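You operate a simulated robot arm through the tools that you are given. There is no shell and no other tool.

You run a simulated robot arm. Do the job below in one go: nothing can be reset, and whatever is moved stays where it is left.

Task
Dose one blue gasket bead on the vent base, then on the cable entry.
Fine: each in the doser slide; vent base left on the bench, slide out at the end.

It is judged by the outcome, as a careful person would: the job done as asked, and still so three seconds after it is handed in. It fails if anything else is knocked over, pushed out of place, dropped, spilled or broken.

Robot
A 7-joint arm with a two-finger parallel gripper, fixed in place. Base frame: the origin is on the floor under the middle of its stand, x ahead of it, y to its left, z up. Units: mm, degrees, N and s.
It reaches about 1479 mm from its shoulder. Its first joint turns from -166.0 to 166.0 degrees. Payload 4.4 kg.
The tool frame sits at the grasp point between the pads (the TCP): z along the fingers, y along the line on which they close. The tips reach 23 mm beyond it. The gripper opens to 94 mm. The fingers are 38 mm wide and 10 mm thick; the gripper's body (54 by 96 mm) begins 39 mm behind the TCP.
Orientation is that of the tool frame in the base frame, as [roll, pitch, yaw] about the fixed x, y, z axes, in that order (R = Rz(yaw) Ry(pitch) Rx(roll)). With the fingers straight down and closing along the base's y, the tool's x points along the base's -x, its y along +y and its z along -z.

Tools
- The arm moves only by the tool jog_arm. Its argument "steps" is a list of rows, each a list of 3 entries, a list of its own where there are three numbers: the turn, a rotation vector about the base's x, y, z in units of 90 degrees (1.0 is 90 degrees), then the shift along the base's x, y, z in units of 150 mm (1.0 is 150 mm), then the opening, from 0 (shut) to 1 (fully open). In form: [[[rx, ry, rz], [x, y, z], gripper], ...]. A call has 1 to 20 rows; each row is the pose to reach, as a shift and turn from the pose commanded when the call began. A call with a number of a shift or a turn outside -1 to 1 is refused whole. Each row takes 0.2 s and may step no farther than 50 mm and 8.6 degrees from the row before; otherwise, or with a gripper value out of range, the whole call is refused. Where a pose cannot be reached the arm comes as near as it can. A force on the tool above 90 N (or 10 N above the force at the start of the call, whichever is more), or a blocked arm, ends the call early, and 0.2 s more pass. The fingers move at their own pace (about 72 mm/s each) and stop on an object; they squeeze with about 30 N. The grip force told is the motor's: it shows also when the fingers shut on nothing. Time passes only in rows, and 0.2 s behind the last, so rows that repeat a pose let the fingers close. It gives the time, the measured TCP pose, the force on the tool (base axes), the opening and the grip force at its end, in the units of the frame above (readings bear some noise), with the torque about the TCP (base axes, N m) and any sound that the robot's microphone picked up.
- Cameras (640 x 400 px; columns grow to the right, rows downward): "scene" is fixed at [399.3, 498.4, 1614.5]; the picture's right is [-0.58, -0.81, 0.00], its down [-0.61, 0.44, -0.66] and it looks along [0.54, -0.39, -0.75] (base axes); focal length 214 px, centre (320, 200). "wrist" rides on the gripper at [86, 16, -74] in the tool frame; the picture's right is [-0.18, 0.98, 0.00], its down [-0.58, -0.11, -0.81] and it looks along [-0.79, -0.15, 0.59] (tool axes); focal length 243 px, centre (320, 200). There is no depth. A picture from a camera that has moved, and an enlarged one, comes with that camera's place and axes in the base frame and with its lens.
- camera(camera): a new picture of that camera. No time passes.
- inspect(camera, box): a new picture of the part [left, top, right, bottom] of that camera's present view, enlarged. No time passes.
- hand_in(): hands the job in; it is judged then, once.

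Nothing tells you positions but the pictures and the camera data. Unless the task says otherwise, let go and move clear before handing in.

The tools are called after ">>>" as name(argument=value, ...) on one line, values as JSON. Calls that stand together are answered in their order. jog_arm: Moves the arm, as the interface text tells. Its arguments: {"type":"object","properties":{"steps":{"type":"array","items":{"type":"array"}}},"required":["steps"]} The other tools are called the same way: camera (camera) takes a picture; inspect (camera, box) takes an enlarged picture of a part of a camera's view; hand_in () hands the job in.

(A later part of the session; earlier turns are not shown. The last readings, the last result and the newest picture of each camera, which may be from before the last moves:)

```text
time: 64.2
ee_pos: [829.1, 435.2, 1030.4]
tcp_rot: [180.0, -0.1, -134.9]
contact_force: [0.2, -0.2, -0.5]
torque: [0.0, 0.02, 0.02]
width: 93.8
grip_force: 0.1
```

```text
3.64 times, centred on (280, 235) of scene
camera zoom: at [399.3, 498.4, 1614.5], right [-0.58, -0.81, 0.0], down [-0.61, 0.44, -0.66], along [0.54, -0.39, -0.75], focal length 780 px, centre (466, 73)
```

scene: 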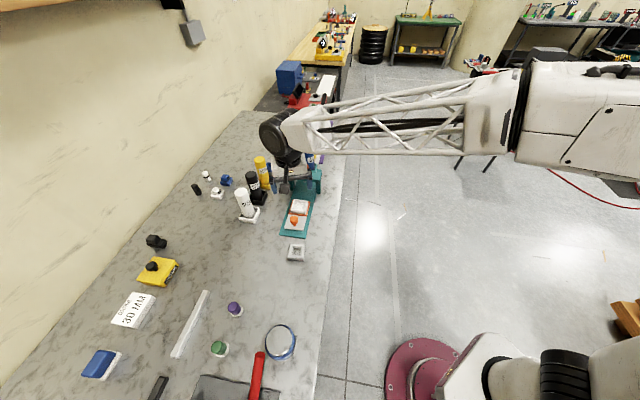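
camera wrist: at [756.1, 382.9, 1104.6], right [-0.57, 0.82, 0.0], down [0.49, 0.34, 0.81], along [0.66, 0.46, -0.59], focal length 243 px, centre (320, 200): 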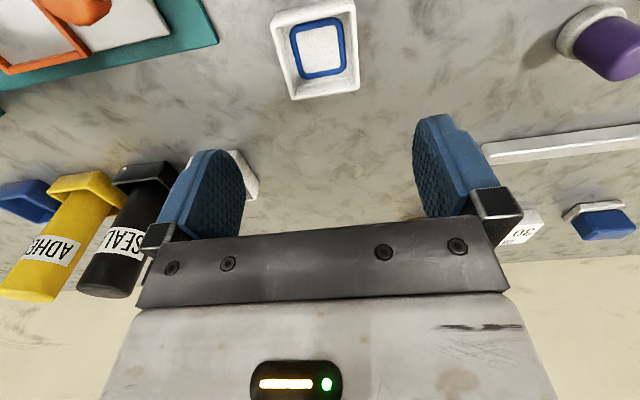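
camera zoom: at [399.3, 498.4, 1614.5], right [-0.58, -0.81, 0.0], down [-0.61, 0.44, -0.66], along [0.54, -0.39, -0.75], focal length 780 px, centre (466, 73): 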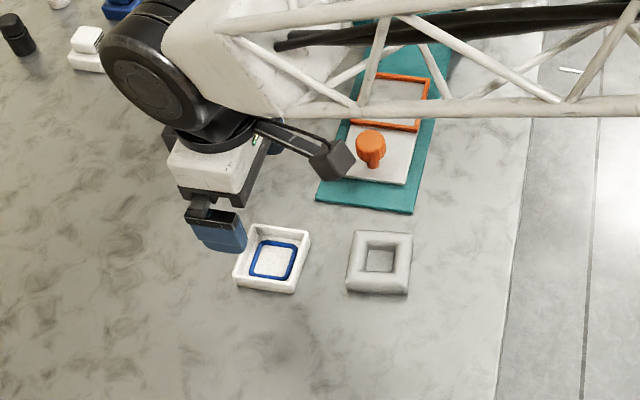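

The vent base rests on the bench with its bead. Next I move over the grey cable entry to measure its position and angle.

>>> jog_arm(steps=[[[0, 0, 0], [-0.12, -0.15, 0], 1], [[0, 0, 0], [-0.24, -0.3, 0], 1], [[0, 0, 0], [-0.36, -0.45, 0], 1], [[0, 0, 0], [-0.469, -0.605, 0], 1], [[0, 0, 0], [-0.469, -0.605, 0], 1]])

>>> camera(camera="wrist")

>>> inspect(camera="wrist", box=[220, 0, 420, 120])

>>> inspect(camera="scene", box=[270, 190, 330, 280])

```text
time: 65.4
ee_pos: [759.2, 341.8, 1030.5]
tcp_rot: [-180.0, 0.1, -134.8]
contact_force: [-0.6, -0.4, -0.4]
torque: [0.0, 0.02, 0.02]
width: 94.0
grip_force: 0.0
```

```text
taken
camera wrist: at [686.7, 291.3, 1104.3], right [-0.57, 0.82, 0.0], down [0.49, 0.33, 0.81], along [0.66, 0.46, -0.59], focal length 243 px, centre (320, 200)
```

wrist: 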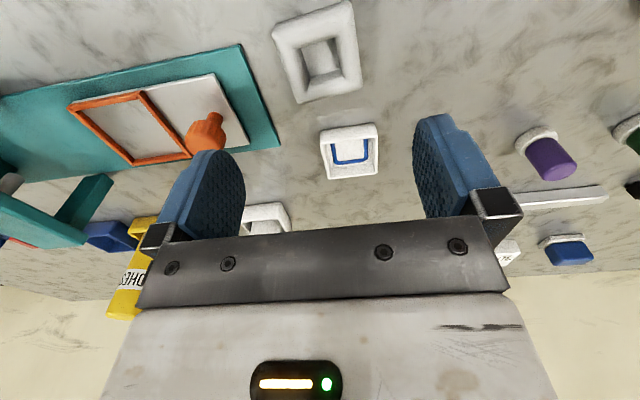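

```text
3.20 times, centred on (320, 60) of wrist
camera zoom: at [686.7, 291.3, 1104.3], right [-0.57, 0.82, 0.0], down [0.49, 0.33, 0.81], along [0.66, 0.46, -0.59], focal length 776 px, centre (320, 648)
```

zoom: 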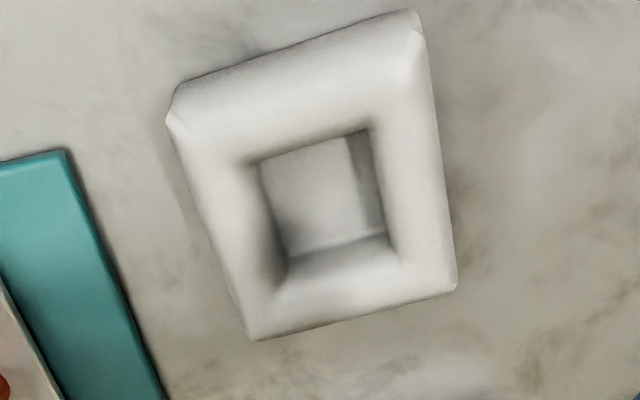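

```text
4.44 times, centred on (300, 235) of scene
camera zoom: at [399.3, 498.4, 1614.5], right [-0.58, -0.81, 0.0], down [-0.61, 0.44, -0.66], along [0.54, -0.39, -0.75], focal length 953 px, centre (409, 44)
```

zoom: 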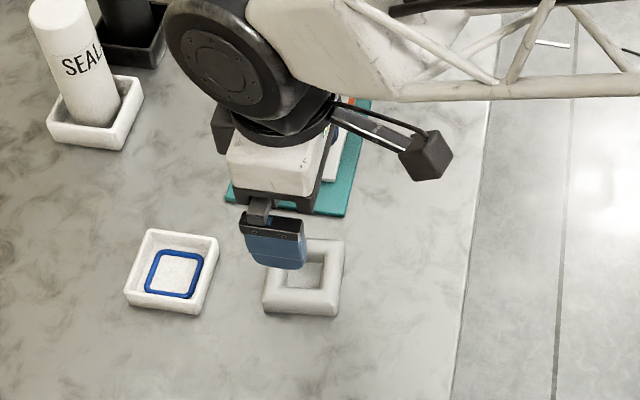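

The cable entry is centred near (765, 345) and turned about 5° relative to the doser. I'll turn the gripper 5° to match, and descend partway over it.

>>> jog_arm(steps=[[[0, 0, 0.03], [0.02, 0.011, -0.1], 1], [[0, 0, 0.056], [0.039, 0.022, -0.3], 1], [[0, 0, 0.056], [0.039, 0.022, -0.5], 1], [[0, 0, 0.056], [0.039, 0.022, -0.6], 1], [[0, 0, 0.056], [0.039, 0.022, -0.6], 1]])

>>> camera(camera="wrist")

>>> inspect(camera="scene", box=[270, 200, 330, 280])

```text
time: 66.6
ee_pos: [765.9, 347.2, 939.5]
tcp_rot: [180.0, -0.1, -129.9]
contact_force: [-0.7, -0.1, 0.9]
torque: [-0.01, 0.0, 0.03]
width: 94.2
grip_force: 0.0
```

```text
taken
camera wrist: at [697.4, 289.8, 1013.7], right [-0.64, 0.77, 0.0], down [0.46, 0.38, 0.81], along [0.62, 0.51, -0.59], focal length 243 px, centre (320, 200)
```

wrist: 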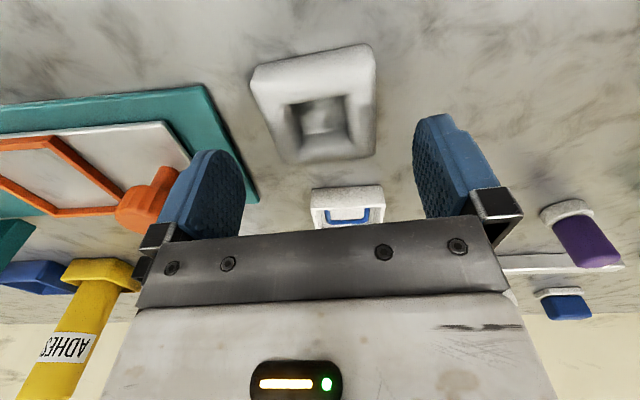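

```text
5.00 times, centred on (300, 240) of scene
camera zoom: at [399.3, 498.4, 1614.5], right [-0.58, -0.81, 0.0], down [-0.61, 0.44, -0.66], along [0.54, -0.39, -0.75], focal length 1072 px, centre (420, 0)
```

zoom: 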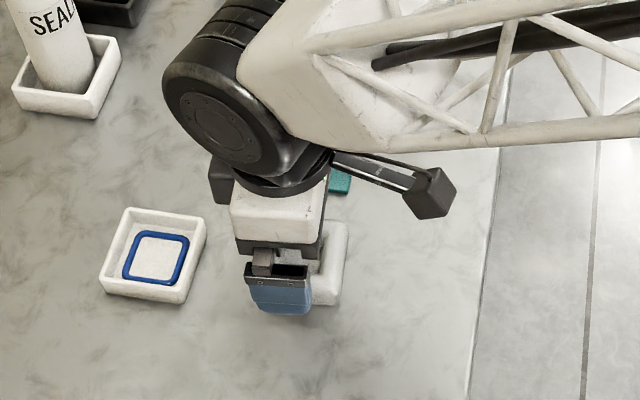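

The ring lines up well with the gripper. I'll descend around it until the fingertips just feel the bench, to get the height reference.

>>> jog_arm(steps=[[[0, 0, 0], [0.004, -0.008, -0.08], 1], [[0, 0, 0], [0.004, -0.008, -0.16], 1], [[0, 0, 0], [0.004, -0.008, -0.21], 1], [[0, 0, 0], [0.004, -0.008, -0.23], 1], [[0, 0, 0], [0.004, -0.008, -0.24], 1]])

>>> camera(camera="wrist")

>>> inspect(camera="scene", box=[270, 200, 330, 280])

```text
time: 67.8
ee_pos: [766.7, 345.3, 902.8]
tcp_rot: [-180.0, 0.1, -129.8]
contact_force: [0.0, -0.3, -0.4]
torque: [-0.03, 0.01, -0.03]
width: 94.0
grip_force: 0.1
```

```text
taken
camera wrist: at [697.5, 288.9, 977.2], right [-0.64, 0.77, 0.0], down [0.46, 0.38, 0.81], along [0.62, 0.51, -0.59], focal length 243 px, centre (320, 200)
```

wrist: 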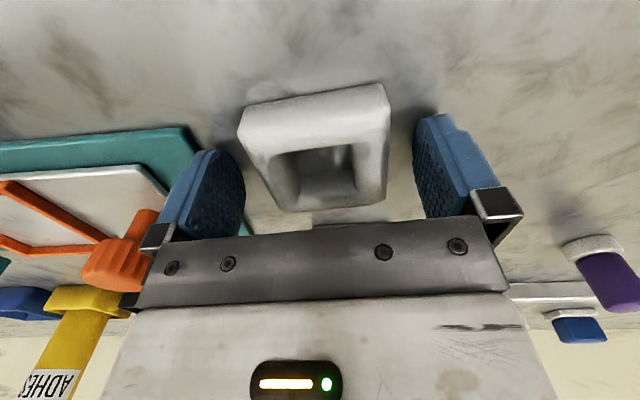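

```text
5.00 times, centred on (300, 240) of scene
camera zoom: at [399.3, 498.4, 1614.5], right [-0.58, -0.81, 0.0], down [-0.61, 0.44, -0.66], along [0.54, -0.39, -0.75], focal length 1072 px, centre (420, 0)
```

zoom: 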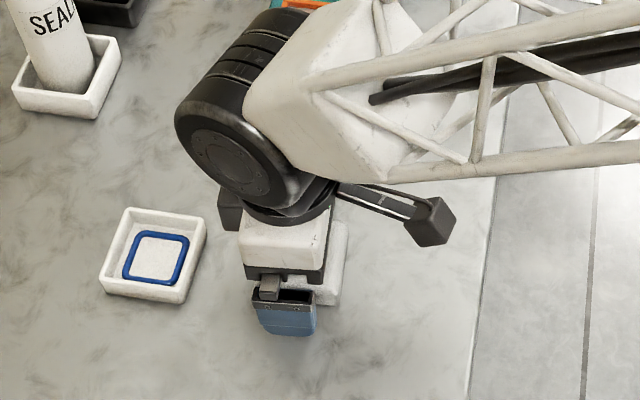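

Centred well. Now I feel for the bench in 1 mm steps.

>>> jog_arm(steps=[[[0, 0, 0], [0, 0, -0.0067], 1], [[0, 0, 0], [0, 0, -0.0133], 1], [[0, 0, 0], [0, 0, -0.02], 1]])

```text
time: 68.6
ee_pos: [766.7, 346.0, 902.7]
tcp_rot: [-179.8, 0.1, -129.8]
contact_force: [-29.8, -6.1, 46.7]
torque: [0.7, 3.06, 0.86]
width: 94.1
grip_force: 0.1
```

The bench is at TCP z≈902.7. I'll lift about 8 mm above that contact so the fingers will clear the nest frame later, then close on the ring.

>>> jog_arm(steps=[[[0, 0, 0], [0, 0, 0.03], 1], [[0, 0, 0], [0, 0, 0.066], 1], [[0, 0, 0], [0, 0, 0.066], 1]])

>>> jog_arm(steps=[[[0, 0, 0], [0, 0, 0], 0.85], [[0, 0, 0], [0, 0, 0], 0.72], [[0, 0, 0], [0, 0, 0], 0.6], [[0, 0, 0], [0, 0, 0], 0.3], [[0, 0, 0], [0, 0, 0], 0.0], [[0, 0, 0], [0, 0, 0], 0.0]])

>>> inspect(camera="wrist", box=[170, 40, 470, 240])

>>> inspect(camera="scene", box=[270, 200, 330, 280])

```text
time: 69.4
ee_pos: [766.0, 345.1, 910.4]
tcp_rot: [-179.9, 0.0, -129.9]
contact_force: [-0.4, -0.7, -0.4]
torque: [0.03, -0.01, 0.0]
width: 93.9
grip_force: 0.0
```

```text
time: 70.8
ee_pos: [765.9, 344.2, 909.6]
tcp_rot: [-180.0, -0.1, -129.9]
contact_force: [0.4, -0.9, 0.2]
torque: [0.0, -0.02, 0.0]
width: 61.4
grip_force: 29.6
```

```text
2.00 times, centred on (320, 140) of wrist
camera zoom: at [698.2, 288.2, 984.2], right [-0.64, 0.77, 0.0], down [0.46, 0.38, 0.81], along [0.62, 0.51, -0.59], focal length 485 px, centre (320, 320)
```

zoom: 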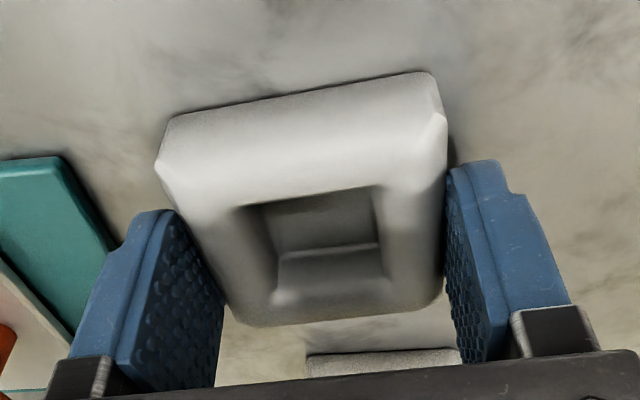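

```text
5.00 times, centred on (300, 240) of scene
camera zoom: at [399.3, 498.4, 1614.5], right [-0.58, -0.81, 0.0], down [-0.61, 0.44, -0.66], along [0.54, -0.39, -0.75], focal length 1072 px, centre (420, 0)
```

zoom: 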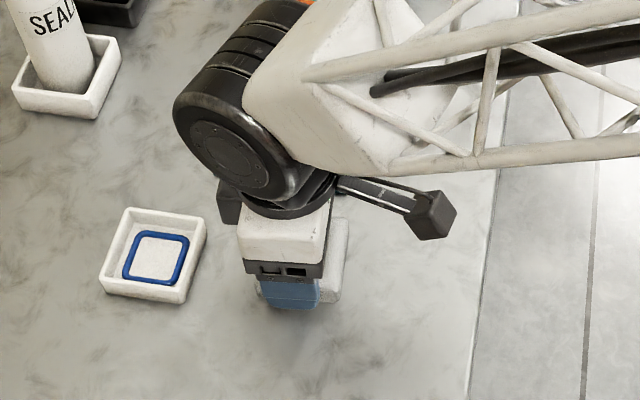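

The ring is gripped at 61.4 mm. I'll lift slowly and confirm it holds.

>>> jog_arm(steps=[[[0, 0, 0], [0, 0, 0.007], 0.0], [[0, 0, 0], [0, 0, 0.014], 0.0], [[0, 0, 0], [0, 0, 0.025], 0.0], [[0, 0, 0], [0, 0, 0.04], 0.0], [[0, 0, 0], [0, 0, 0.06], 0.0], [[0, 0, 0], [0, 0, 0.08], 0.0]])

>>> inspect(camera="wrist", box=[170, 40, 470, 240])

```text
time: 72.2
ee_pos: [765.2, 345.7, 922.3]
tcp_rot: [-180.0, 0.0, -129.9]
contact_force: [-0.1, -0.5, -0.7]
torque: [-0.01, 0.0, 0.02]
width: 61.2
grip_force: 29.4
```

```text
2.00 times, centred on (320, 140) of wrist
camera zoom: at [697.9, 288.6, 996.1], right [-0.64, 0.77, 0.0], down [0.46, 0.38, 0.81], along [0.62, 0.51, -0.59], focal length 485 px, centre (320, 320)
```

zoom: 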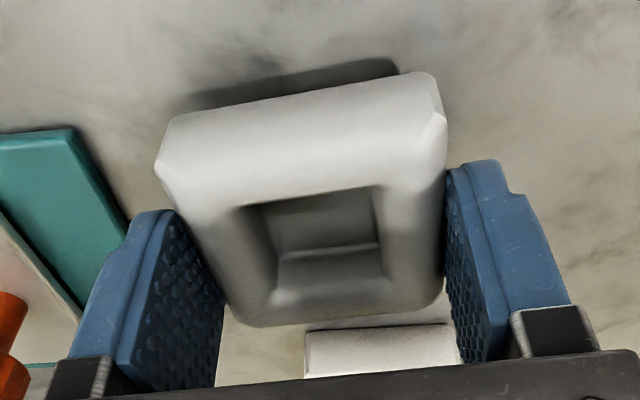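

The ring holds. I'll lift it to about z 1010, then start toward the nest while turning back 5°.

>>> jog_arm(steps=[[[0, 0, 0], [0, 0, 0.02], 0.0], [[0, 0, 0], [0, 0, 0.05], 0.0], [[0, 0, 0], [0, 0, 0.09], 0.0], [[0, 0, 0], [0, 0, 0.14], 0.0], [[0, 0, 0], [0, 0, 0.19], 0.0], [[0, 0, 0], [0, 0, 0.24], 0.0], [[0, 0, 0], [0, 0, 0.29], 0.0], [[0, 0, 0], [0, 0, 0.34], 0.0], [[0, 0, 0], [0, 0, 0.39], 0.0], [[0, 0, 0], [0, 0, 0.44], 0.0], [[0, 0, 0], [0, 0, 0.49], 0.0], [[0, 0, 0], [0, 0, 0.54], 0.0], [[0, 0, 0], [0.01, -0.007, 0.57], 0.0], [[0, 0, 0], [0.04, -0.03, 0.585], 0.0], [[0, 0, 0], [0.08, -0.058, 0.585], 0.0], [[0, 0, -0.01], [0.13, -0.094, 0.585], 0.0], [[0, 0, -0.02], [0.19, -0.137, 0.585], 0.0], [[0, 0, -0.03], [0.25, -0.18, 0.585], 0.0], [[0, 0, -0.045], [0.31, -0.224, 0.585], 0.0], [[0, 0, -0.0567], [0.36, -0.26, 0.585], 0.0]])

>>> camera(camera="wrist")

```text
time: 76.4
ee_pos: [820.0, 307.7, 1010.8]
tcp_rot: [180.0, 0.0, -135.0]
contact_force: [-0.6, -0.3, -1.0]
torque: [-0.01, -0.03, 0.0]
width: 61.4
grip_force: 30.2
```

```text
taken
camera wrist: at [746.6, 256.8, 1084.6], right [-0.57, 0.82, 0.0], down [0.49, 0.33, 0.81], along [0.67, 0.46, -0.59], focal length 243 px, centre (320, 200)
```

wrist: 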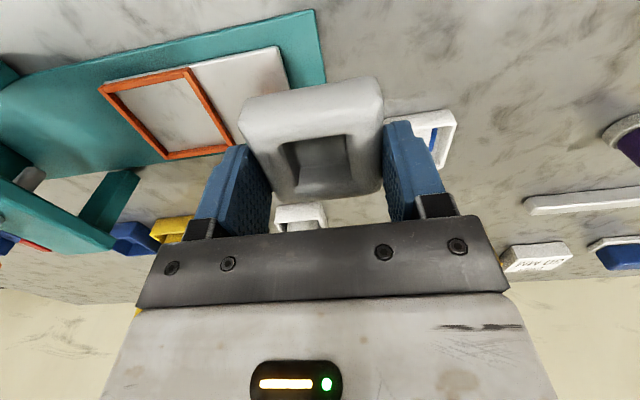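

The ring is aligned to the doser axis again. I'll check the empty nest's exact position in this view before going over it.

>>> inspect(camera="wrist", box=[80, 30, 260, 180])

>>> inspect(camera="scene", box=[270, 170, 330, 250])

```text
2.67 times, centred on (170, 105) of wrist
camera zoom: at [746.6, 256.8, 1084.6], right [-0.57, 0.82, 0.0], down [0.49, 0.33, 0.81], along [0.67, 0.46, -0.59], focal length 647 px, centre (720, 453)
```

zoom: 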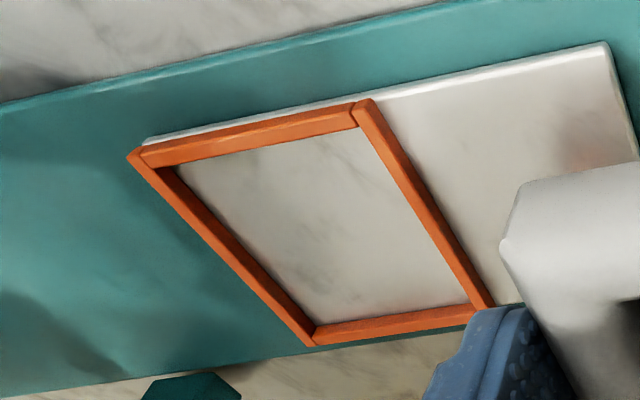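

```text
5.00 times, centred on (300, 210) of scene
camera zoom: at [399.3, 498.4, 1614.5], right [-0.58, -0.81, 0.0], down [-0.61, 0.44, -0.66], along [0.54, -0.39, -0.75], focal length 1072 px, centre (420, 150)
```

zoom: 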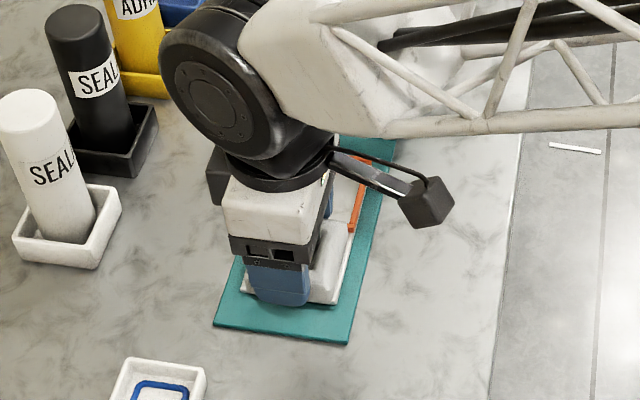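

Nest inner centre confirmed at about (933, 225), with roughly 4 mm clearance all round. I'll move over it at this height.

>>> jog_arm(steps=[[[0, 0, 0], [0.03, -0.022, 0], 0.0], [[0, 0, 0], [0.08, -0.058, 0], 0.0], [[0, 0, 0], [0.15, -0.109, 0], 0.0], [[0, 0, 0], [0.23, -0.167, 0], 0.0], [[0, 0, 0], [0.31, -0.225, 0], 0.0], [[0, 0, 0], [0.39, -0.283, 0], 0.0], [[0, 0, 0], [0.47, -0.341, 0], 0.0], [[0, 0, 0], [0.55, -0.399, 0], 0.0], [[0, 0, 0], [0.63, -0.457, 0], 0.0], [[0, 0, 0], [0.7, -0.508, 0], 0.0], [[0, 0, 0], [0.74, -0.537, 0], 0.0], [[0, 0, 0], [0.754, -0.547, 0], 0.0], [[0, 0, 0], [0.754, -0.547, 0], 0.0], [[0, 0, 0], [0.754, -0.547, -0.03], 0.0], [[0, 0, 0], [0.754, -0.547, -0.08], 0.0], [[0, 0, 0], [0.754, -0.547, -0.14], 0.0], [[0, 0, 0], [0.754, -0.547, -0.2], 0.0], [[0, 0, 0], [0.754, -0.547, -0.25], 0.0], [[0, 0, 0], [0.754, -0.547, -0.28], 0.0]])

>>> camera(camera="wrist")

>>> inspect(camera="scene", box=[270, 160, 340, 240])

```text
time: 80.4
ee_pos: [934.8, 225.8, 969.3]
tcp_rot: [-180.0, 0.0, -135.0]
contact_force: [0.8, -1.4, -0.8]
torque: [-0.01, 0.0, -0.03]
width: 61.3
grip_force: 29.7
```

```text
taken
camera wrist: at [861.2, 173.7, 1041.9], right [-0.57, 0.82, 0.0], down [0.49, 0.33, 0.81], along [0.67, 0.46, -0.59], focal length 243 px, centre (320, 200)
```

wrist: 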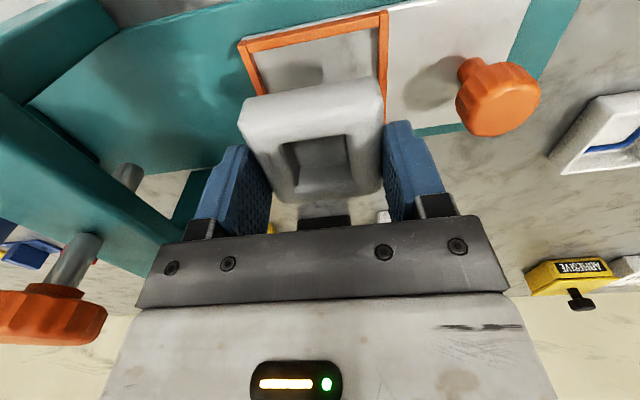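

```text
5.00 times, centred on (305, 200) of scene
camera zoom: at [399.3, 498.4, 1614.5], right [-0.58, -0.81, 0.0], down [-0.61, 0.44, -0.66], along [0.54, -0.39, -0.75], focal length 1072 px, centre (395, 200)
```

zoom: 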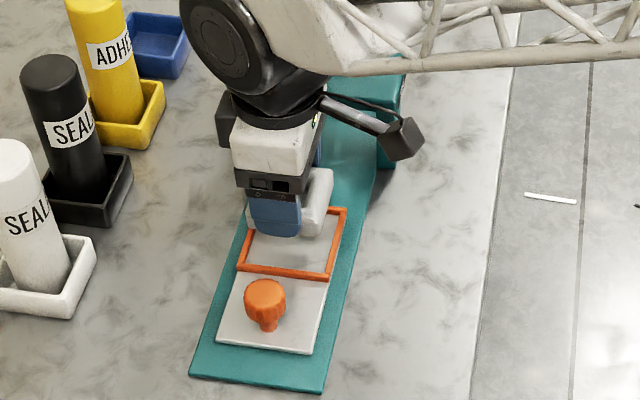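

The ring hovers right over the nest, matching where the tray sat. I'll lower gently to just above the seat.

>>> jog_arm(steps=[[[0, 0, 0], [-0.005, -0.005, -0.03], 0.0], [[0, 0, 0], [-0.005, -0.005, -0.08], 0.0], [[0, 0, 0], [-0.005, -0.005, -0.13], 0.0], [[0, 0, 0], [-0.005, -0.005, -0.17], 0.0], [[0, 0, 0], [-0.005, -0.005, -0.2], 0.0], [[0, 0, 0], [-0.005, -0.005, -0.2], 0.0]])

>>> inspect(camera="wrist", box=[170, 20, 470, 220])

>>> inspect(camera="scene", box=[280, 180, 330, 230])

```text
time: 81.8
ee_pos: [932.5, 222.6, 937.7]
tcp_rot: [180.0, 0.0, -135.1]
contact_force: [0.3, -0.1, 0.6]
torque: [0.0, 0.02, -0.01]
width: 61.7
grip_force: 30.0
```

```text
2.00 times, centred on (320, 120) of wrist
camera zoom: at [859.3, 171.9, 1011.7], right [-0.57, 0.82, 0.0], down [0.49, 0.33, 0.81], along [0.67, 0.46, -0.59], focal length 485 px, centre (320, 360)
```

zoom: 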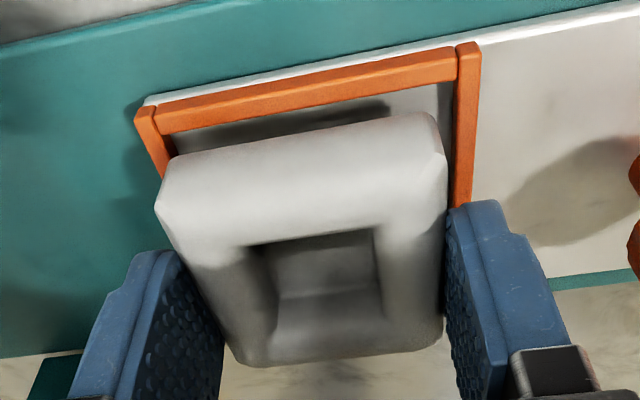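

```text
8.00 times, centred on (305, 205) of scene
camera zoom: at [399.3, 498.4, 1614.5], right [-0.58, -0.81, 0.0], down [-0.61, 0.44, -0.66], along [0.54, -0.39, -0.75], focal length 1716 px, centre (440, 160)
```

zoom: 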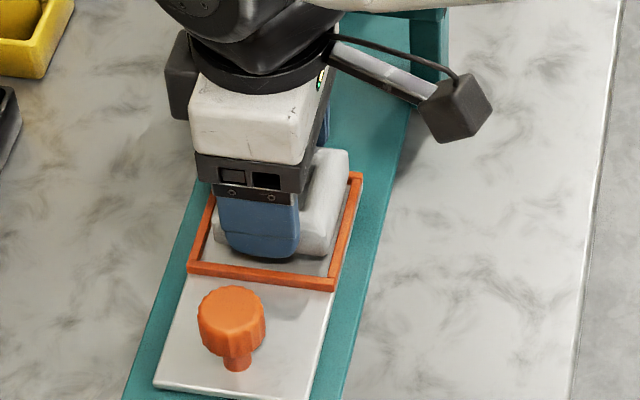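

Well aligned over the nest. I'll lower in small steps to seat it.

>>> jog_arm(steps=[[[0, 0, 0], [0, 0, -0.012], 0.0], [[0, 0, 0], [0, 0, -0.024], 0.0], [[0, 0, 0], [0, 0, -0.036], 0.0], [[0, 0, 0], [0, 0, -0.048], 0.0], [[0, 0, 0], [0, 0, -0.058], 0.0], [[0, 0, 0], [0, 0, -0.066], 0.0]])

>>> inspect(camera="wrist", box=[170, 20, 470, 220])

```text
time: 83.2
ee_pos: [933.1, 223.5, 927.8]
tcp_rot: [180.0, 0.0, -135.0]
contact_force: [-0.1, -0.1, -0.9]
torque: [-0.04, 0.01, -0.01]
width: 61.7
grip_force: 29.9
```

```text
2.00 times, centred on (320, 120) of wrist
camera zoom: at [860.2, 172.3, 1002.3], right [-0.57, 0.82, 0.0], down [0.49, 0.33, 0.81], along [0.67, 0.46, -0.59], focal length 485 px, centre (320, 360)
```

zoom: 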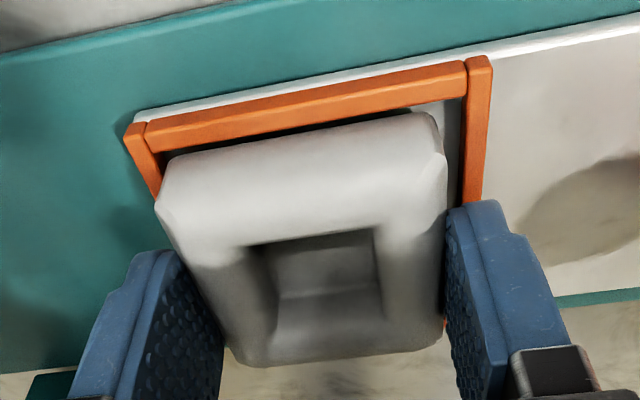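

The ring is inside the frame now. I'll lower the last couple of mm until it seats.

>>> jog_arm(steps=[[[0, 0, 0], [0, 0, -0.006], 0.0], [[0, 0, 0], [0, 0, -0.012], 0.0], [[0, 0, 0], [0, 0, -0.012], 0.0]])

```text
time: 84.0
ee_pos: [933.5, 222.5, 927.4]
tcp_rot: [-179.9, 0.0, -135.0]
contact_force: [-1.0, -0.2, -0.3]
torque: [0.0, 0.01, 0.01]
width: 61.8
grip_force: 30.0
```

>>> jog_arm(steps=[[[0, 0, 0], [0, 0, -0.006], 0.0], [[0, 0, 0], [0, 0, -0.01], 0.0], [[0, 0, 0], [0, 0, -0.01], 0.0]])

>>> inspect(camera="wrist", box=[170, 20, 470, 220])

```text
time: 84.8
ee_pos: [933.2, 223.9, 925.6]
tcp_rot: [-180.0, 0.0, -135.0]
contact_force: [-0.6, 0.4, -0.8]
torque: [0.0, -0.02, 0.01]
width: 61.3
grip_force: 29.5
```

```text
2.00 times, centred on (320, 120) of wrist
camera zoom: at [859.6, 172.4, 999.2], right [-0.57, 0.82, 0.0], down [0.49, 0.33, 0.81], along [0.67, 0.46, -0.59], focal length 485 px, centre (320, 360)
```

zoom: 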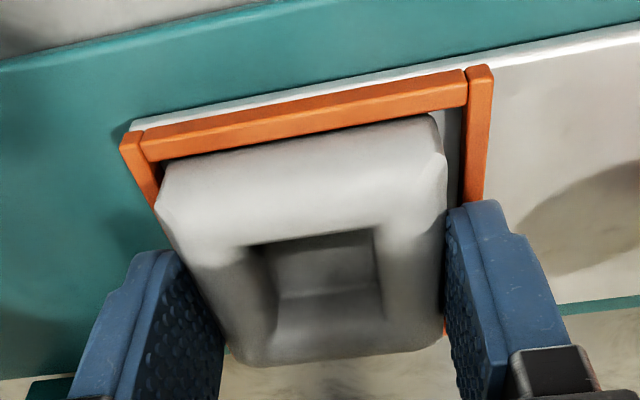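

>>> jog_arm(steps=[[[0, 0, 0], [0, 0, -0.005], 0.0], [[0, 0, 0], [0, 0, -0.009], 0.0], [[0, 0, 0], [0, 0, -0.009], 0.0]])

```text
time: 85.6
ee_pos: [933.3, 222.1, 923.7]
tcp_rot: [-180.0, 0.0, -135.0]
contact_force: [0.0, 0.5, -0.8]
torque: [0.02, -0.02, 0.01]
width: 61.7
grip_force: 29.9
```

>>> jog_arm(steps=[[[0, 0, 0], [0, 0, -0.005], 0.0], [[0, 0, 0], [0, 0, -0.005], 0.0]])

>>> inspect(camera="wrist", box=[170, 20, 470, 220])

>>> inspect(camera="scene", box=[280, 180, 330, 230])

```text
time: 86.2
ee_pos: [933.0, 223.9, 922.7]
tcp_rot: [180.0, 0.0, -135.0]
contact_force: [-0.5, -1.1, 5.7]
torque: [-0.06, 0.15, -0.02]
width: 61.6
grip_force: 29.6
```

```text
2.00 times, centred on (320, 120) of wrist
camera zoom: at [859.5, 172.2, 997.1], right [-0.57, 0.82, 0.0], down [0.49, 0.33, 0.81], along [0.67, 0.46, -0.59], focal length 485 px, centre (320, 360)
```

zoom: 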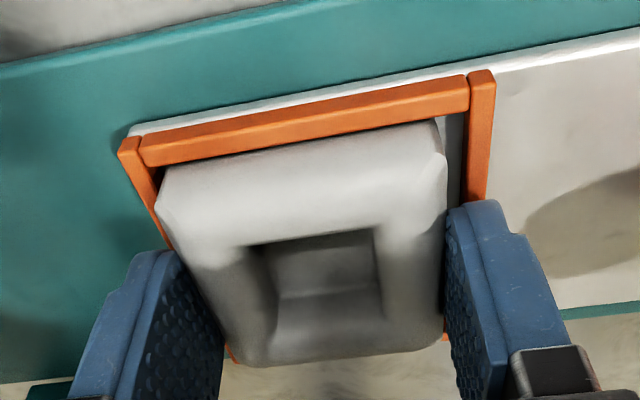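

```text
8.00 times, centred on (305, 205) of scene
camera zoom: at [399.3, 498.4, 1614.5], right [-0.58, -0.81, 0.0], down [-0.61, 0.44, -0.66], along [0.54, -0.39, -0.75], focal length 1716 px, centre (440, 160)
```

zoom: 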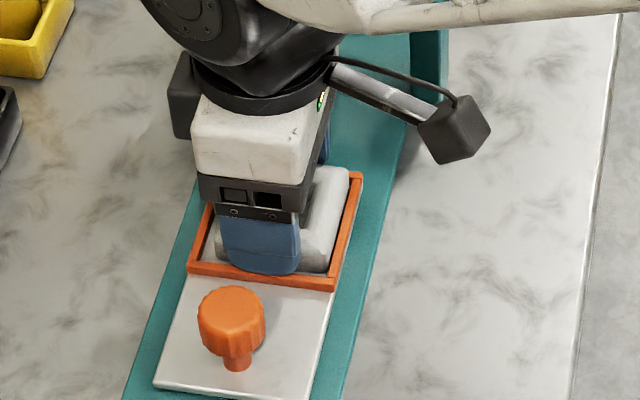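

Light contact at the seat. I'll ease up a hair, open the fingers, and rise.

>>> jog_arm(steps=[[[0, 0, 0], [0, 0, 0.004], 0.0], [[0, 0, 0], [0, 0, 0.004], 0.7], [[0, 0, 0], [0, 0, 0.006], 0.74], [[0, 0, 0], [0, 0, 0.03], 0.8], [[0, 0, 0], [0, 0, 0.1], 0.9], [[0, 0, 0], [0, 0, 0.25], 1.0], [[0, 0, 0], [0, 0, 0.5], 1.0], [[0, 0, 0], [0, 0, 0.75], 1.0], [[0, 0, 0], [0, 0, 0.8], 1.0]])

>>> camera(camera="wrist")

>>> inspect(camera="wrist", box=[220, 0, 420, 120])

>>> inspect(camera="scene", box=[280, 180, 330, 230])

```text
time: 88.2
ee_pos: [931.5, 223.7, 1042.9]
tcp_rot: [180.0, 0.0, -134.9]
contact_force: [-0.8, -0.8, -0.9]
torque: [0.02, 0.01, 0.05]
width: 94.0
grip_force: 0.0
```

```text
taken
camera wrist: at [857.9, 172.7, 1117.2], right [-0.57, 0.82, 0.0], down [0.49, 0.33, 0.81], along [0.67, 0.46, -0.59], focal length 243 px, centre (320, 200)
```

wrist: 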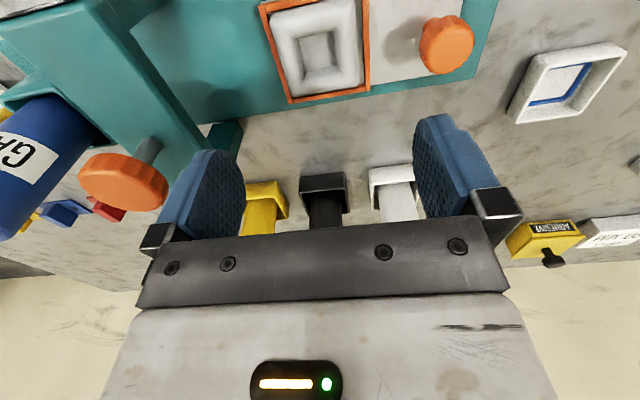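

```text
3.20 times, centred on (320, 60) of wrist
camera zoom: at [857.9, 172.7, 1117.2], right [-0.57, 0.82, 0.0], down [0.49, 0.33, 0.81], along [0.67, 0.46, -0.59], focal length 776 px, centre (320, 648)
```

zoom: 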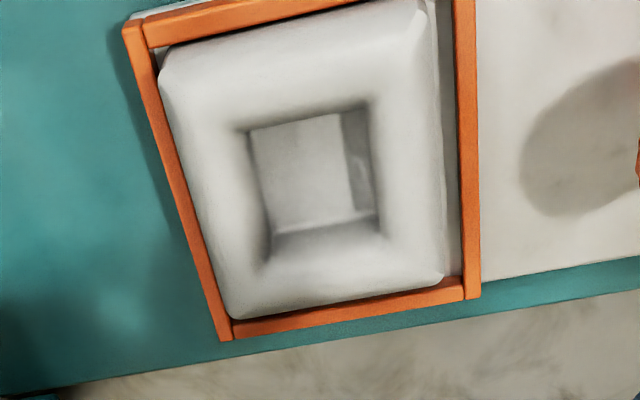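

```text
8.00 times, centred on (305, 205) of scene
camera zoom: at [399.3, 498.4, 1614.5], right [-0.58, -0.81, 0.0], down [-0.61, 0.44, -0.66], along [0.54, -0.39, -0.75], focal length 1716 px, centre (440, 160)
```

zoom: 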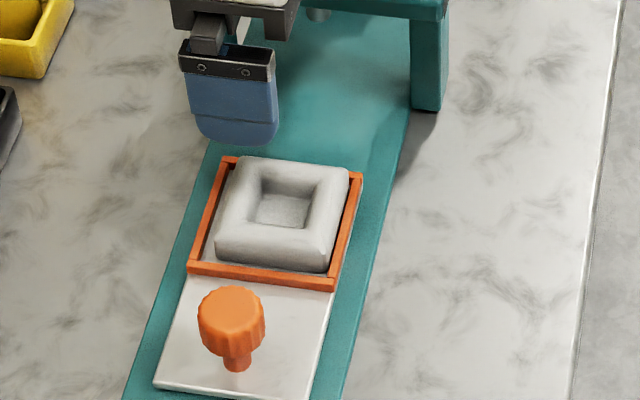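

The cable entry sits properly in the nest. Next I go back to the slide knob and descend around it with the same loose straddle.

>>> jog_arm(steps=[[[0, 0, 0], [-0.14, 0.146, 0], 0.8], [[0, 0, 0], [-0.28, 0.292, 0], 0.6], [[0, 0, 0], [-0.415, 0.438, 0], 0.6], [[0, 0, 0], [-0.415, 0.438, -0.2], 0.6], [[0, 0, 0], [-0.415, 0.438, -0.4], 0.6], [[0, 0, 0], [-0.415, 0.438, -0.5], 0.6], [[0, 0, 0], [-0.415, 0.438, -0.5], 0.6]])

>>> camera(camera="wrist")

```text
time: 89.8
ee_pos: [869.7, 288.5, 967.4]
tcp_rot: [-179.9, 0.0, -135.0]
contact_force: [-0.4, -0.5, 0.1]
torque: [-0.01, 0.02, -0.01]
width: 56.3
grip_force: 0.1
```

```text
taken
camera wrist: at [796.5, 238.3, 1042.1], right [-0.57, 0.82, 0.0], down [0.49, 0.33, 0.81], along [0.67, 0.46, -0.59], focal length 243 px, centre (320, 200)
```

wrist: 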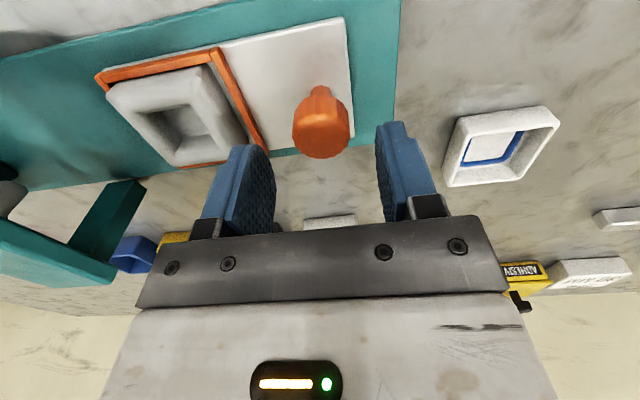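

The knob is centred between the fingers. I'll descend, narrow the gap, and push the slide in.

>>> jog_arm(steps=[[[0, 0, 0], [0, 0, -0.13], 0.6], [[0, 0, 0], [0, 0, -0.265], 0.6], [[0, 0, 0], [0, 0, -0.265], 0.42], [[0, 0, 0], [0, 0, -0.265], 0.42], [[0, 0, 0], [0.03, -0.03, -0.265], 0.42], [[0, 0, 0], [0.07, -0.07, -0.265], 0.42], [[0, 0, 0], [0.115, -0.115, -0.265], 0.42], [[0, 0, 0], [0.16, -0.16, -0.265], 0.42], [[0, 0, 0], [0.205, -0.205, -0.265], 0.42], [[0, 0, 0], [0.25, -0.25, -0.265], 0.42], [[0, 0, 0], [0.295, -0.295, -0.265], 0.42], [[0, 0, 0], [0.34, -0.34, -0.265], 0.42], [[0, 0, 0], [0.385, -0.385, -0.265], 0.42], [[0, 0, 0], [0.43, -0.43, -0.265], 0.42], [[0, 0, 0], [0.47, -0.47, -0.265], 0.42], [[0, 0, 0], [0.505, -0.505, -0.265], 0.42], [[0, 0, 0], [0.53, -0.53, -0.265], 0.42]])

>>> camera(camera="wrist")

```text
time: 93.4
ee_pos: [950.8, 209.4, 928.8]
tcp_rot: [179.9, 0.0, -135.2]
contact_force: [-1.1, 0.6, 0.2]
torque: [0.02, 0.01, 0.02]
width: 39.8
grip_force: 0.2
```

```text
taken
camera wrist: at [876.9, 158.4, 1002.3], right [-0.57, 0.82, 0.0], down [0.49, 0.33, 0.81], along [0.67, 0.46, -0.59], focal length 243 px, centre (320, 200)
```

wrist: 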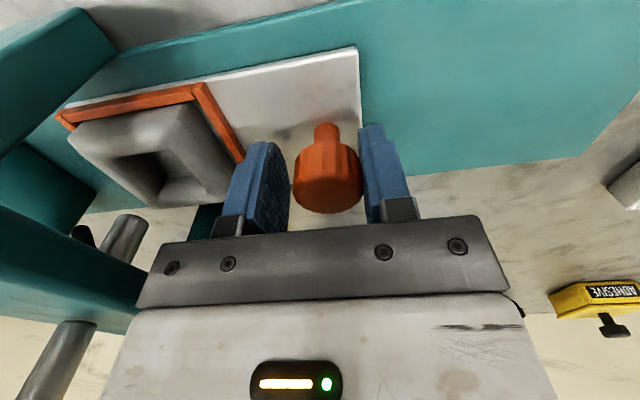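

The slide is following. I'll take the last part in small steps to the stop.

>>> jog_arm(steps=[[[0, 0, 0], [0.014, -0.014, 0], 0.42], [[0, 0, 0], [0.028, -0.028, 0], 0.42], [[0, 0, 0], [0.04, -0.04, 0], 0.42], [[0, 0, 0], [0.05, -0.05, 0], 0.42], [[0, 0, 0], [0.06, -0.06, 0], 0.42]])

```text
time: 94.6
ee_pos: [959.0, 201.9, 928.3]
tcp_rot: [179.9, 0.0, -134.9]
contact_force: [-5.2, 7.0, -2.7]
torque: [-0.02, -0.01, -0.07]
width: 43.4
grip_force: 4.4
```

>>> jog_arm(steps=[[[0, 0, 0], [0.01, -0.01, 0], 0.42], [[0, 0, 0], [0.016, -0.016, 0], 0.42]])

>>> inspect(camera="wrist", box=[0, 0, 400, 260])

```text
time: 95.2
ee_pos: [961.1, 199.3, 928.1]
tcp_rot: [-180.0, -0.1, -134.9]
contact_force: [-14.2, 16.2, -6.1]
torque: [-0.16, -0.13, 0.01]
width: 49.0
grip_force: 10.6
```

```text
1.54 times, centred on (200, 130) of wrist
camera zoom: at [887.6, 148.2, 1002.3], right [-0.57, 0.82, 0.0], down [0.49, 0.33, 0.81], along [0.66, 0.46, -0.59], focal length 373 px, centre (505, 308)
```

zoom: 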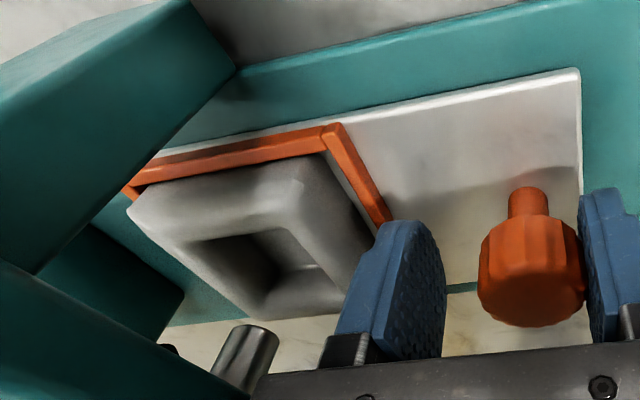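

The slide is fully in again (knob at 530, same as the first time). I'll back off, open, and rise clear.

>>> jog_arm(steps=[[[0, 0, 0], [-0.02, 0.02, 0], 0.42], [[0, 0, 0], [-0.037, 0.037, 0], 0.5], [[0, 0, 0], [-0.037, 0.037, 0.0], 0.6], [[0, 0, 0], [-0.037, 0.037, 0.2], 0.6], [[0, 0, 0], [-0.037, 0.037, 0.45], 0.6], [[0, 0, 0], [-0.1, 0.1, 0.7], 0.6], [[0, 0, 0], [-0.2, 0.2, 0.95], 0.4], [[0, 0, 0], [-0.3, 0.3, 1.0], 0.2], [[0, 0, 0], [-0.3, 0.3, 1.0], 0.0]])

>>> camera(camera="wrist")

>>> inspect(camera="scene", box=[280, 150, 340, 220])

```text
time: 97.2
ee_pos: [916.3, 244.7, 1078.2]
tcp_rot: [-180.0, 0.0, -135.0]
contact_force: [-0.6, 0.2, 0.0]
torque: [-0.01, 0.01, -0.01]
width: 0.0
grip_force: 30.1
```

```text
taken
camera wrist: at [843.1, 193.7, 1152.6], right [-0.57, 0.82, 0.0], down [0.49, 0.33, 0.81], along [0.67, 0.46, -0.59], focal length 243 px, centre (320, 200)
```

wrist: 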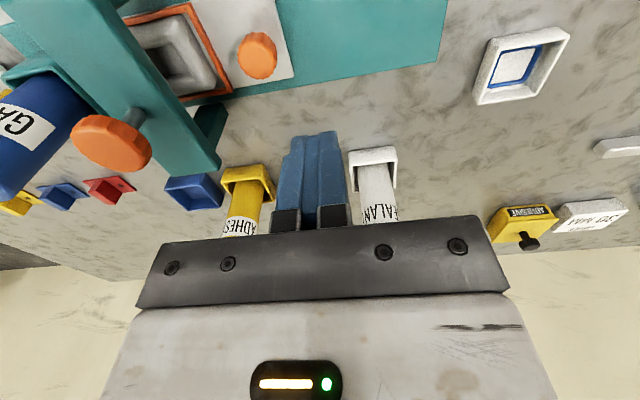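

```text
5.71 times, centred on (310, 185) of scene
camera zoom: at [399.3, 498.4, 1614.5], right [-0.58, -0.81, 0.0], down [-0.61, 0.44, -0.66], along [0.54, -0.39, -0.75], focal length 1226 px, centre (377, 286)
```

zoom: 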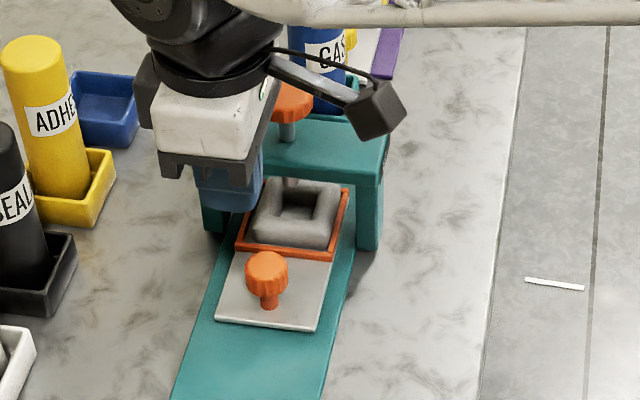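

The ring sits in the nest under the bridge. I'll move over the plunger again with closed fingers.

>>> jog_arm(steps=[[[0, 0, 0], [0, 0, 0.14], 0], [[0, 0, 0], [0.17, -0.18, 0.14], 0], [[0, 0, 0], [0.34, -0.36, 0.14], 0], [[0, 0, 0], [0.51, -0.54, 0.14], 0], [[0, 0, 0], [0.652, -0.695, 0.14], 0], [[0, 0, 0], [0.652, -0.695, 0.05], 0], [[0, 0, 0], [0.652, -0.695, -0.05], 0], [[0, 0, 0], [0.652, -0.695, -0.1], 0], [[0, 0, 0], [0.652, -0.695, -0.12], 0]])

>>> camera(camera="wrist")

>>> inspect(camera="scene", box=[280, 140, 330, 200])

```text
time: 99.2
ee_pos: [1014.1, 139.4, 1059.5]
tcp_rot: [-179.9, 0.0, -135.0]
contact_force: [-0.8, 0.1, -0.1]
torque: [0.03, -0.02, -0.03]
width: 0.0
grip_force: 29.5
```

```text
taken
camera wrist: at [940.9, 87.9, 1134.1], right [-0.57, 0.82, 0.0], down [0.49, 0.33, 0.81], along [0.67, 0.46, -0.59], focal length 243 px, centre (320, 200)
```

wrist: 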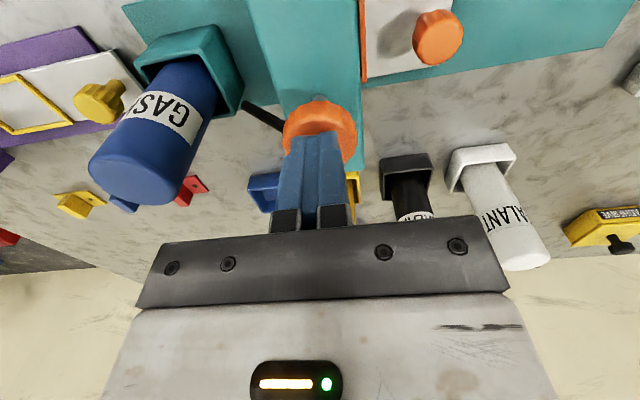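

```text
6.67 times, centred on (305, 170) of scene
camera zoom: at [399.3, 498.4, 1614.5], right [-0.58, -0.81, 0.0], down [-0.61, 0.44, -0.66], along [0.54, -0.39, -0.75], focal length 1430 px, centre (420, 400)
```

zoom: 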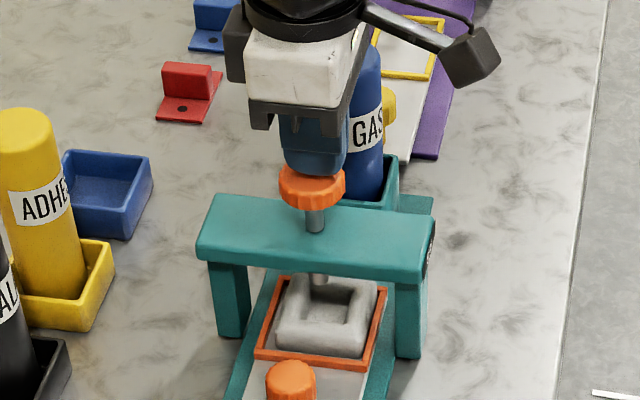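

Fingers centred over the plunger knob. I'll press once, steadily, to the same depth as before.

>>> jog_arm(steps=[[[0, 0, 0], [0, 0, -0.03], 0], [[0, 0, 0], [0, 0, -0.055], 0], [[0, 0, 0], [0, 0, -0.075], 0], [[0, 0, 0], [0, 0, -0.095], 0], [[0, 0, 0], [0, 0, -0.115], 0], [[0, 0, 0], [0, 0, -0.135], 0], [[0, 0, 0], [0, 0, -0.145], 0]])

>>> inspect(camera="scene", box=[280, 140, 330, 200])

```text
time: 100.8
ee_pos: [1014.7, 139.0, 1037.0]
tcp_rot: [180.0, -0.1, -134.9]
contact_force: [1.0, 0.6, 1.8]
torque: [0.01, -0.02, 0.0]
width: 0.0
grip_force: 30.0
heard: click
```

```text
6.67 times, centred on (305, 170) of scene
camera zoom: at [399.3, 498.4, 1614.5], right [-0.58, -0.81, 0.0], down [-0.61, 0.44, -0.66], along [0.54, -0.39, -0.75], focal length 1430 px, centre (420, 400)
```

zoom: 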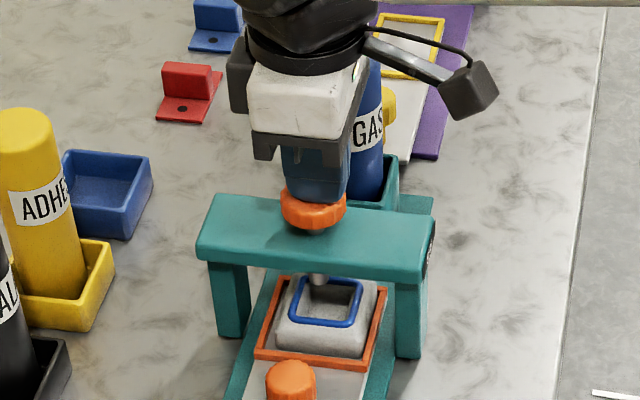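

A click, and the blue bead is on the cable entry. I'll lift off and return to the slide knob to draw the slide out.

>>> jog_arm(steps=[[[0, 0, 0], [0, 0, 0.06], 0], [[0, 0, 0], [0, 0, 0.15], 0], [[0, 0, 0], [0, 0, 0.35], 0], [[0, 0, 0], [-0.13, 0.14, 0.4], 0.2], [[0, 0, 0], [-0.27, 0.29, 0.4], 0.4], [[0, 0, 0], [-0.403, 0.435, 0.4], 0.6], [[0, 0, 0], [-0.403, 0.435, 0.3], 0.6], [[0, 0, 0], [-0.403, 0.435, 0.3], 0.6]])

>>> camera(camera="wrist")

>>> inspect(camera="scene", box=[280, 150, 340, 220])

```text
time: 102.6
ee_pos: [953.3, 206.3, 1084.1]
tcp_rot: [-180.0, 0.0, -135.0]
contact_force: [0.5, -0.2, -0.4]
torque: [-0.03, 0.02, -0.01]
width: 56.3
grip_force: 0.1
```

```text
taken
camera wrist: at [880.4, 155.0, 1157.0], right [-0.57, 0.82, 0.0], down [0.49, 0.33, 0.81], along [0.67, 0.46, -0.59], focal length 243 px, centre (320, 200)
```

wrist: 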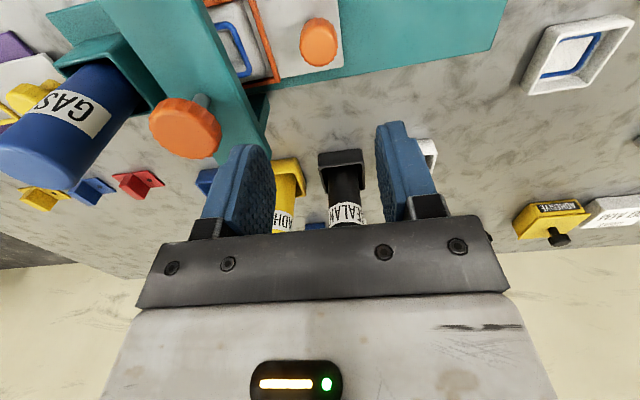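

```text
5.71 times, centred on (310, 185) of scene
camera zoom: at [399.3, 498.4, 1614.5], right [-0.58, -0.81, 0.0], down [-0.61, 0.44, -0.66], along [0.54, -0.39, -0.75], focal length 1226 px, centre (377, 286)
```

zoom: 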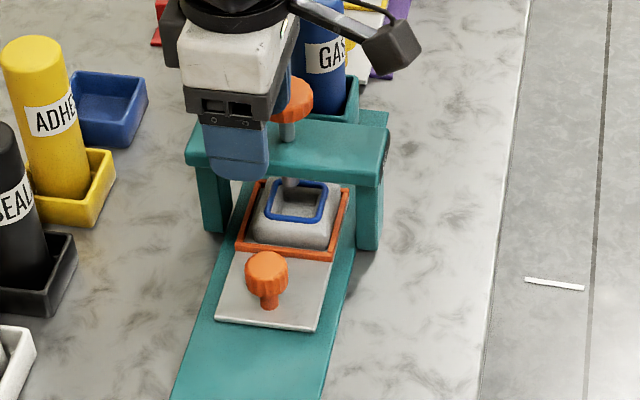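

The plunger is back up and the knob is under the gripper. I'll descend around the knob.

>>> jog_arm(steps=[[[0, 0, 0], [0.002, 0, -0.3], 0.6], [[0, 0, 0], [0.002, 0, -0.6], 0.6], [[0, 0, 0], [0.002, 0, -0.85], 0.6], [[0, 0, 0], [0.002, 0, -0.99], 0.6], [[0, 0, 0], [0.002, 0, -0.99], 0.6]])

>>> camera(camera="wrist")

```text
time: 103.8
ee_pos: [954.0, 205.1, 935.8]
tcp_rot: [-180.0, 0.0, -135.0]
contact_force: [0.1, -0.6, -0.8]
torque: [-0.01, -0.02, 0.01]
width: 56.5
grip_force: 0.1
```

```text
taken
camera wrist: at [880.6, 154.0, 1008.8], right [-0.57, 0.82, 0.0], down [0.49, 0.33, 0.81], along [0.67, 0.46, -0.59], focal length 243 px, centre (320, 200)
```

wrist: 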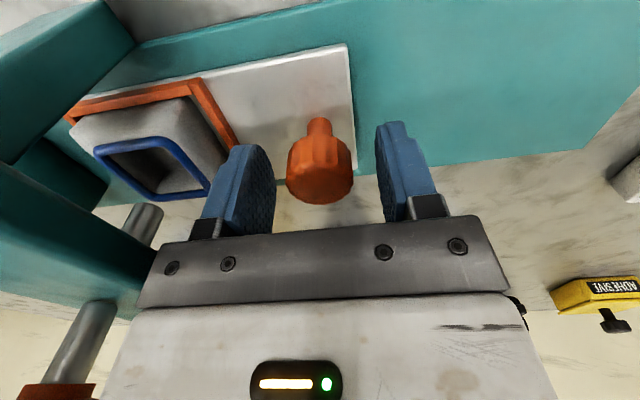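

Good. I'll lower a little, narrow the gap, and draw the slide out.

>>> jog_arm(steps=[[[0, 0, 0], [0, 0, -0.05], 0.42], [[0, 0, 0], [0, 0, -0.05], 0.42], [[0, 0, 0], [-0.04, 0.04, -0.05], 0.42], [[0, 0, 0], [-0.08, 0.08, -0.05], 0.42], [[0, 0, 0], [-0.125, 0.125, -0.05], 0.42], [[0, 0, 0], [-0.17, 0.17, -0.05], 0.42], [[0, 0, 0], [-0.215, 0.215, -0.05], 0.42], [[0, 0, 0], [-0.26, 0.26, -0.05], 0.42], [[0, 0, 0], [-0.305, 0.305, -0.05], 0.42], [[0, 0, 0], [-0.35, 0.35, -0.05], 0.42], [[0, 0, 0], [-0.395, 0.395, -0.05], 0.42], [[0, 0, 0], [-0.44, 0.44, -0.05], 0.42], [[0, 0, 0], [-0.48, 0.48, -0.05], 0.42], [[0, 0, 0], [-0.515, 0.515, -0.05], 0.42], [[0, 0, 0], [-0.54, 0.54, -0.05], 0.42], [[0, 0, 0], [-0.555, 0.555, -0.05], 0.42]])

>>> jog_arm(steps=[[[0, 0, 0], [-0.0095, 0.0095, 0], 0.42], [[0, 0, 0], [-0.019, 0.019, 0], 0.42], [[0, 0, 0], [-0.0285, 0.0285, 0], 0.42]])

>>> camera(camera="wrist")

```text
time: 107.2
ee_pos: [869.4, 287.1, 927.5]
tcp_rot: [179.9, 0.0, -135.0]
contact_force: [0.3, -0.1, -0.7]
torque: [0.01, 0.0, -0.02]
width: 39.7
grip_force: 0.1
```

```text
time: 108.0
ee_pos: [867.5, 290.9, 927.9]
tcp_rot: [180.0, 0.0, -135.0]
contact_force: [0.3, -0.2, 0.7]
torque: [-0.01, 0.01, -0.02]
width: 39.5
grip_force: 0.0
```

```text
taken
camera wrist: at [793.3, 240.7, 1001.6], right [-0.57, 0.82, 0.0], down [0.49, 0.33, 0.81], along [0.67, 0.46, -0.59], focal length 243 px, centre (320, 200)
```

wrist: 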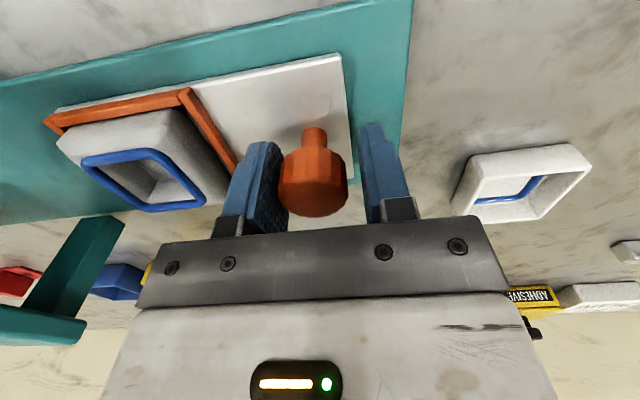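

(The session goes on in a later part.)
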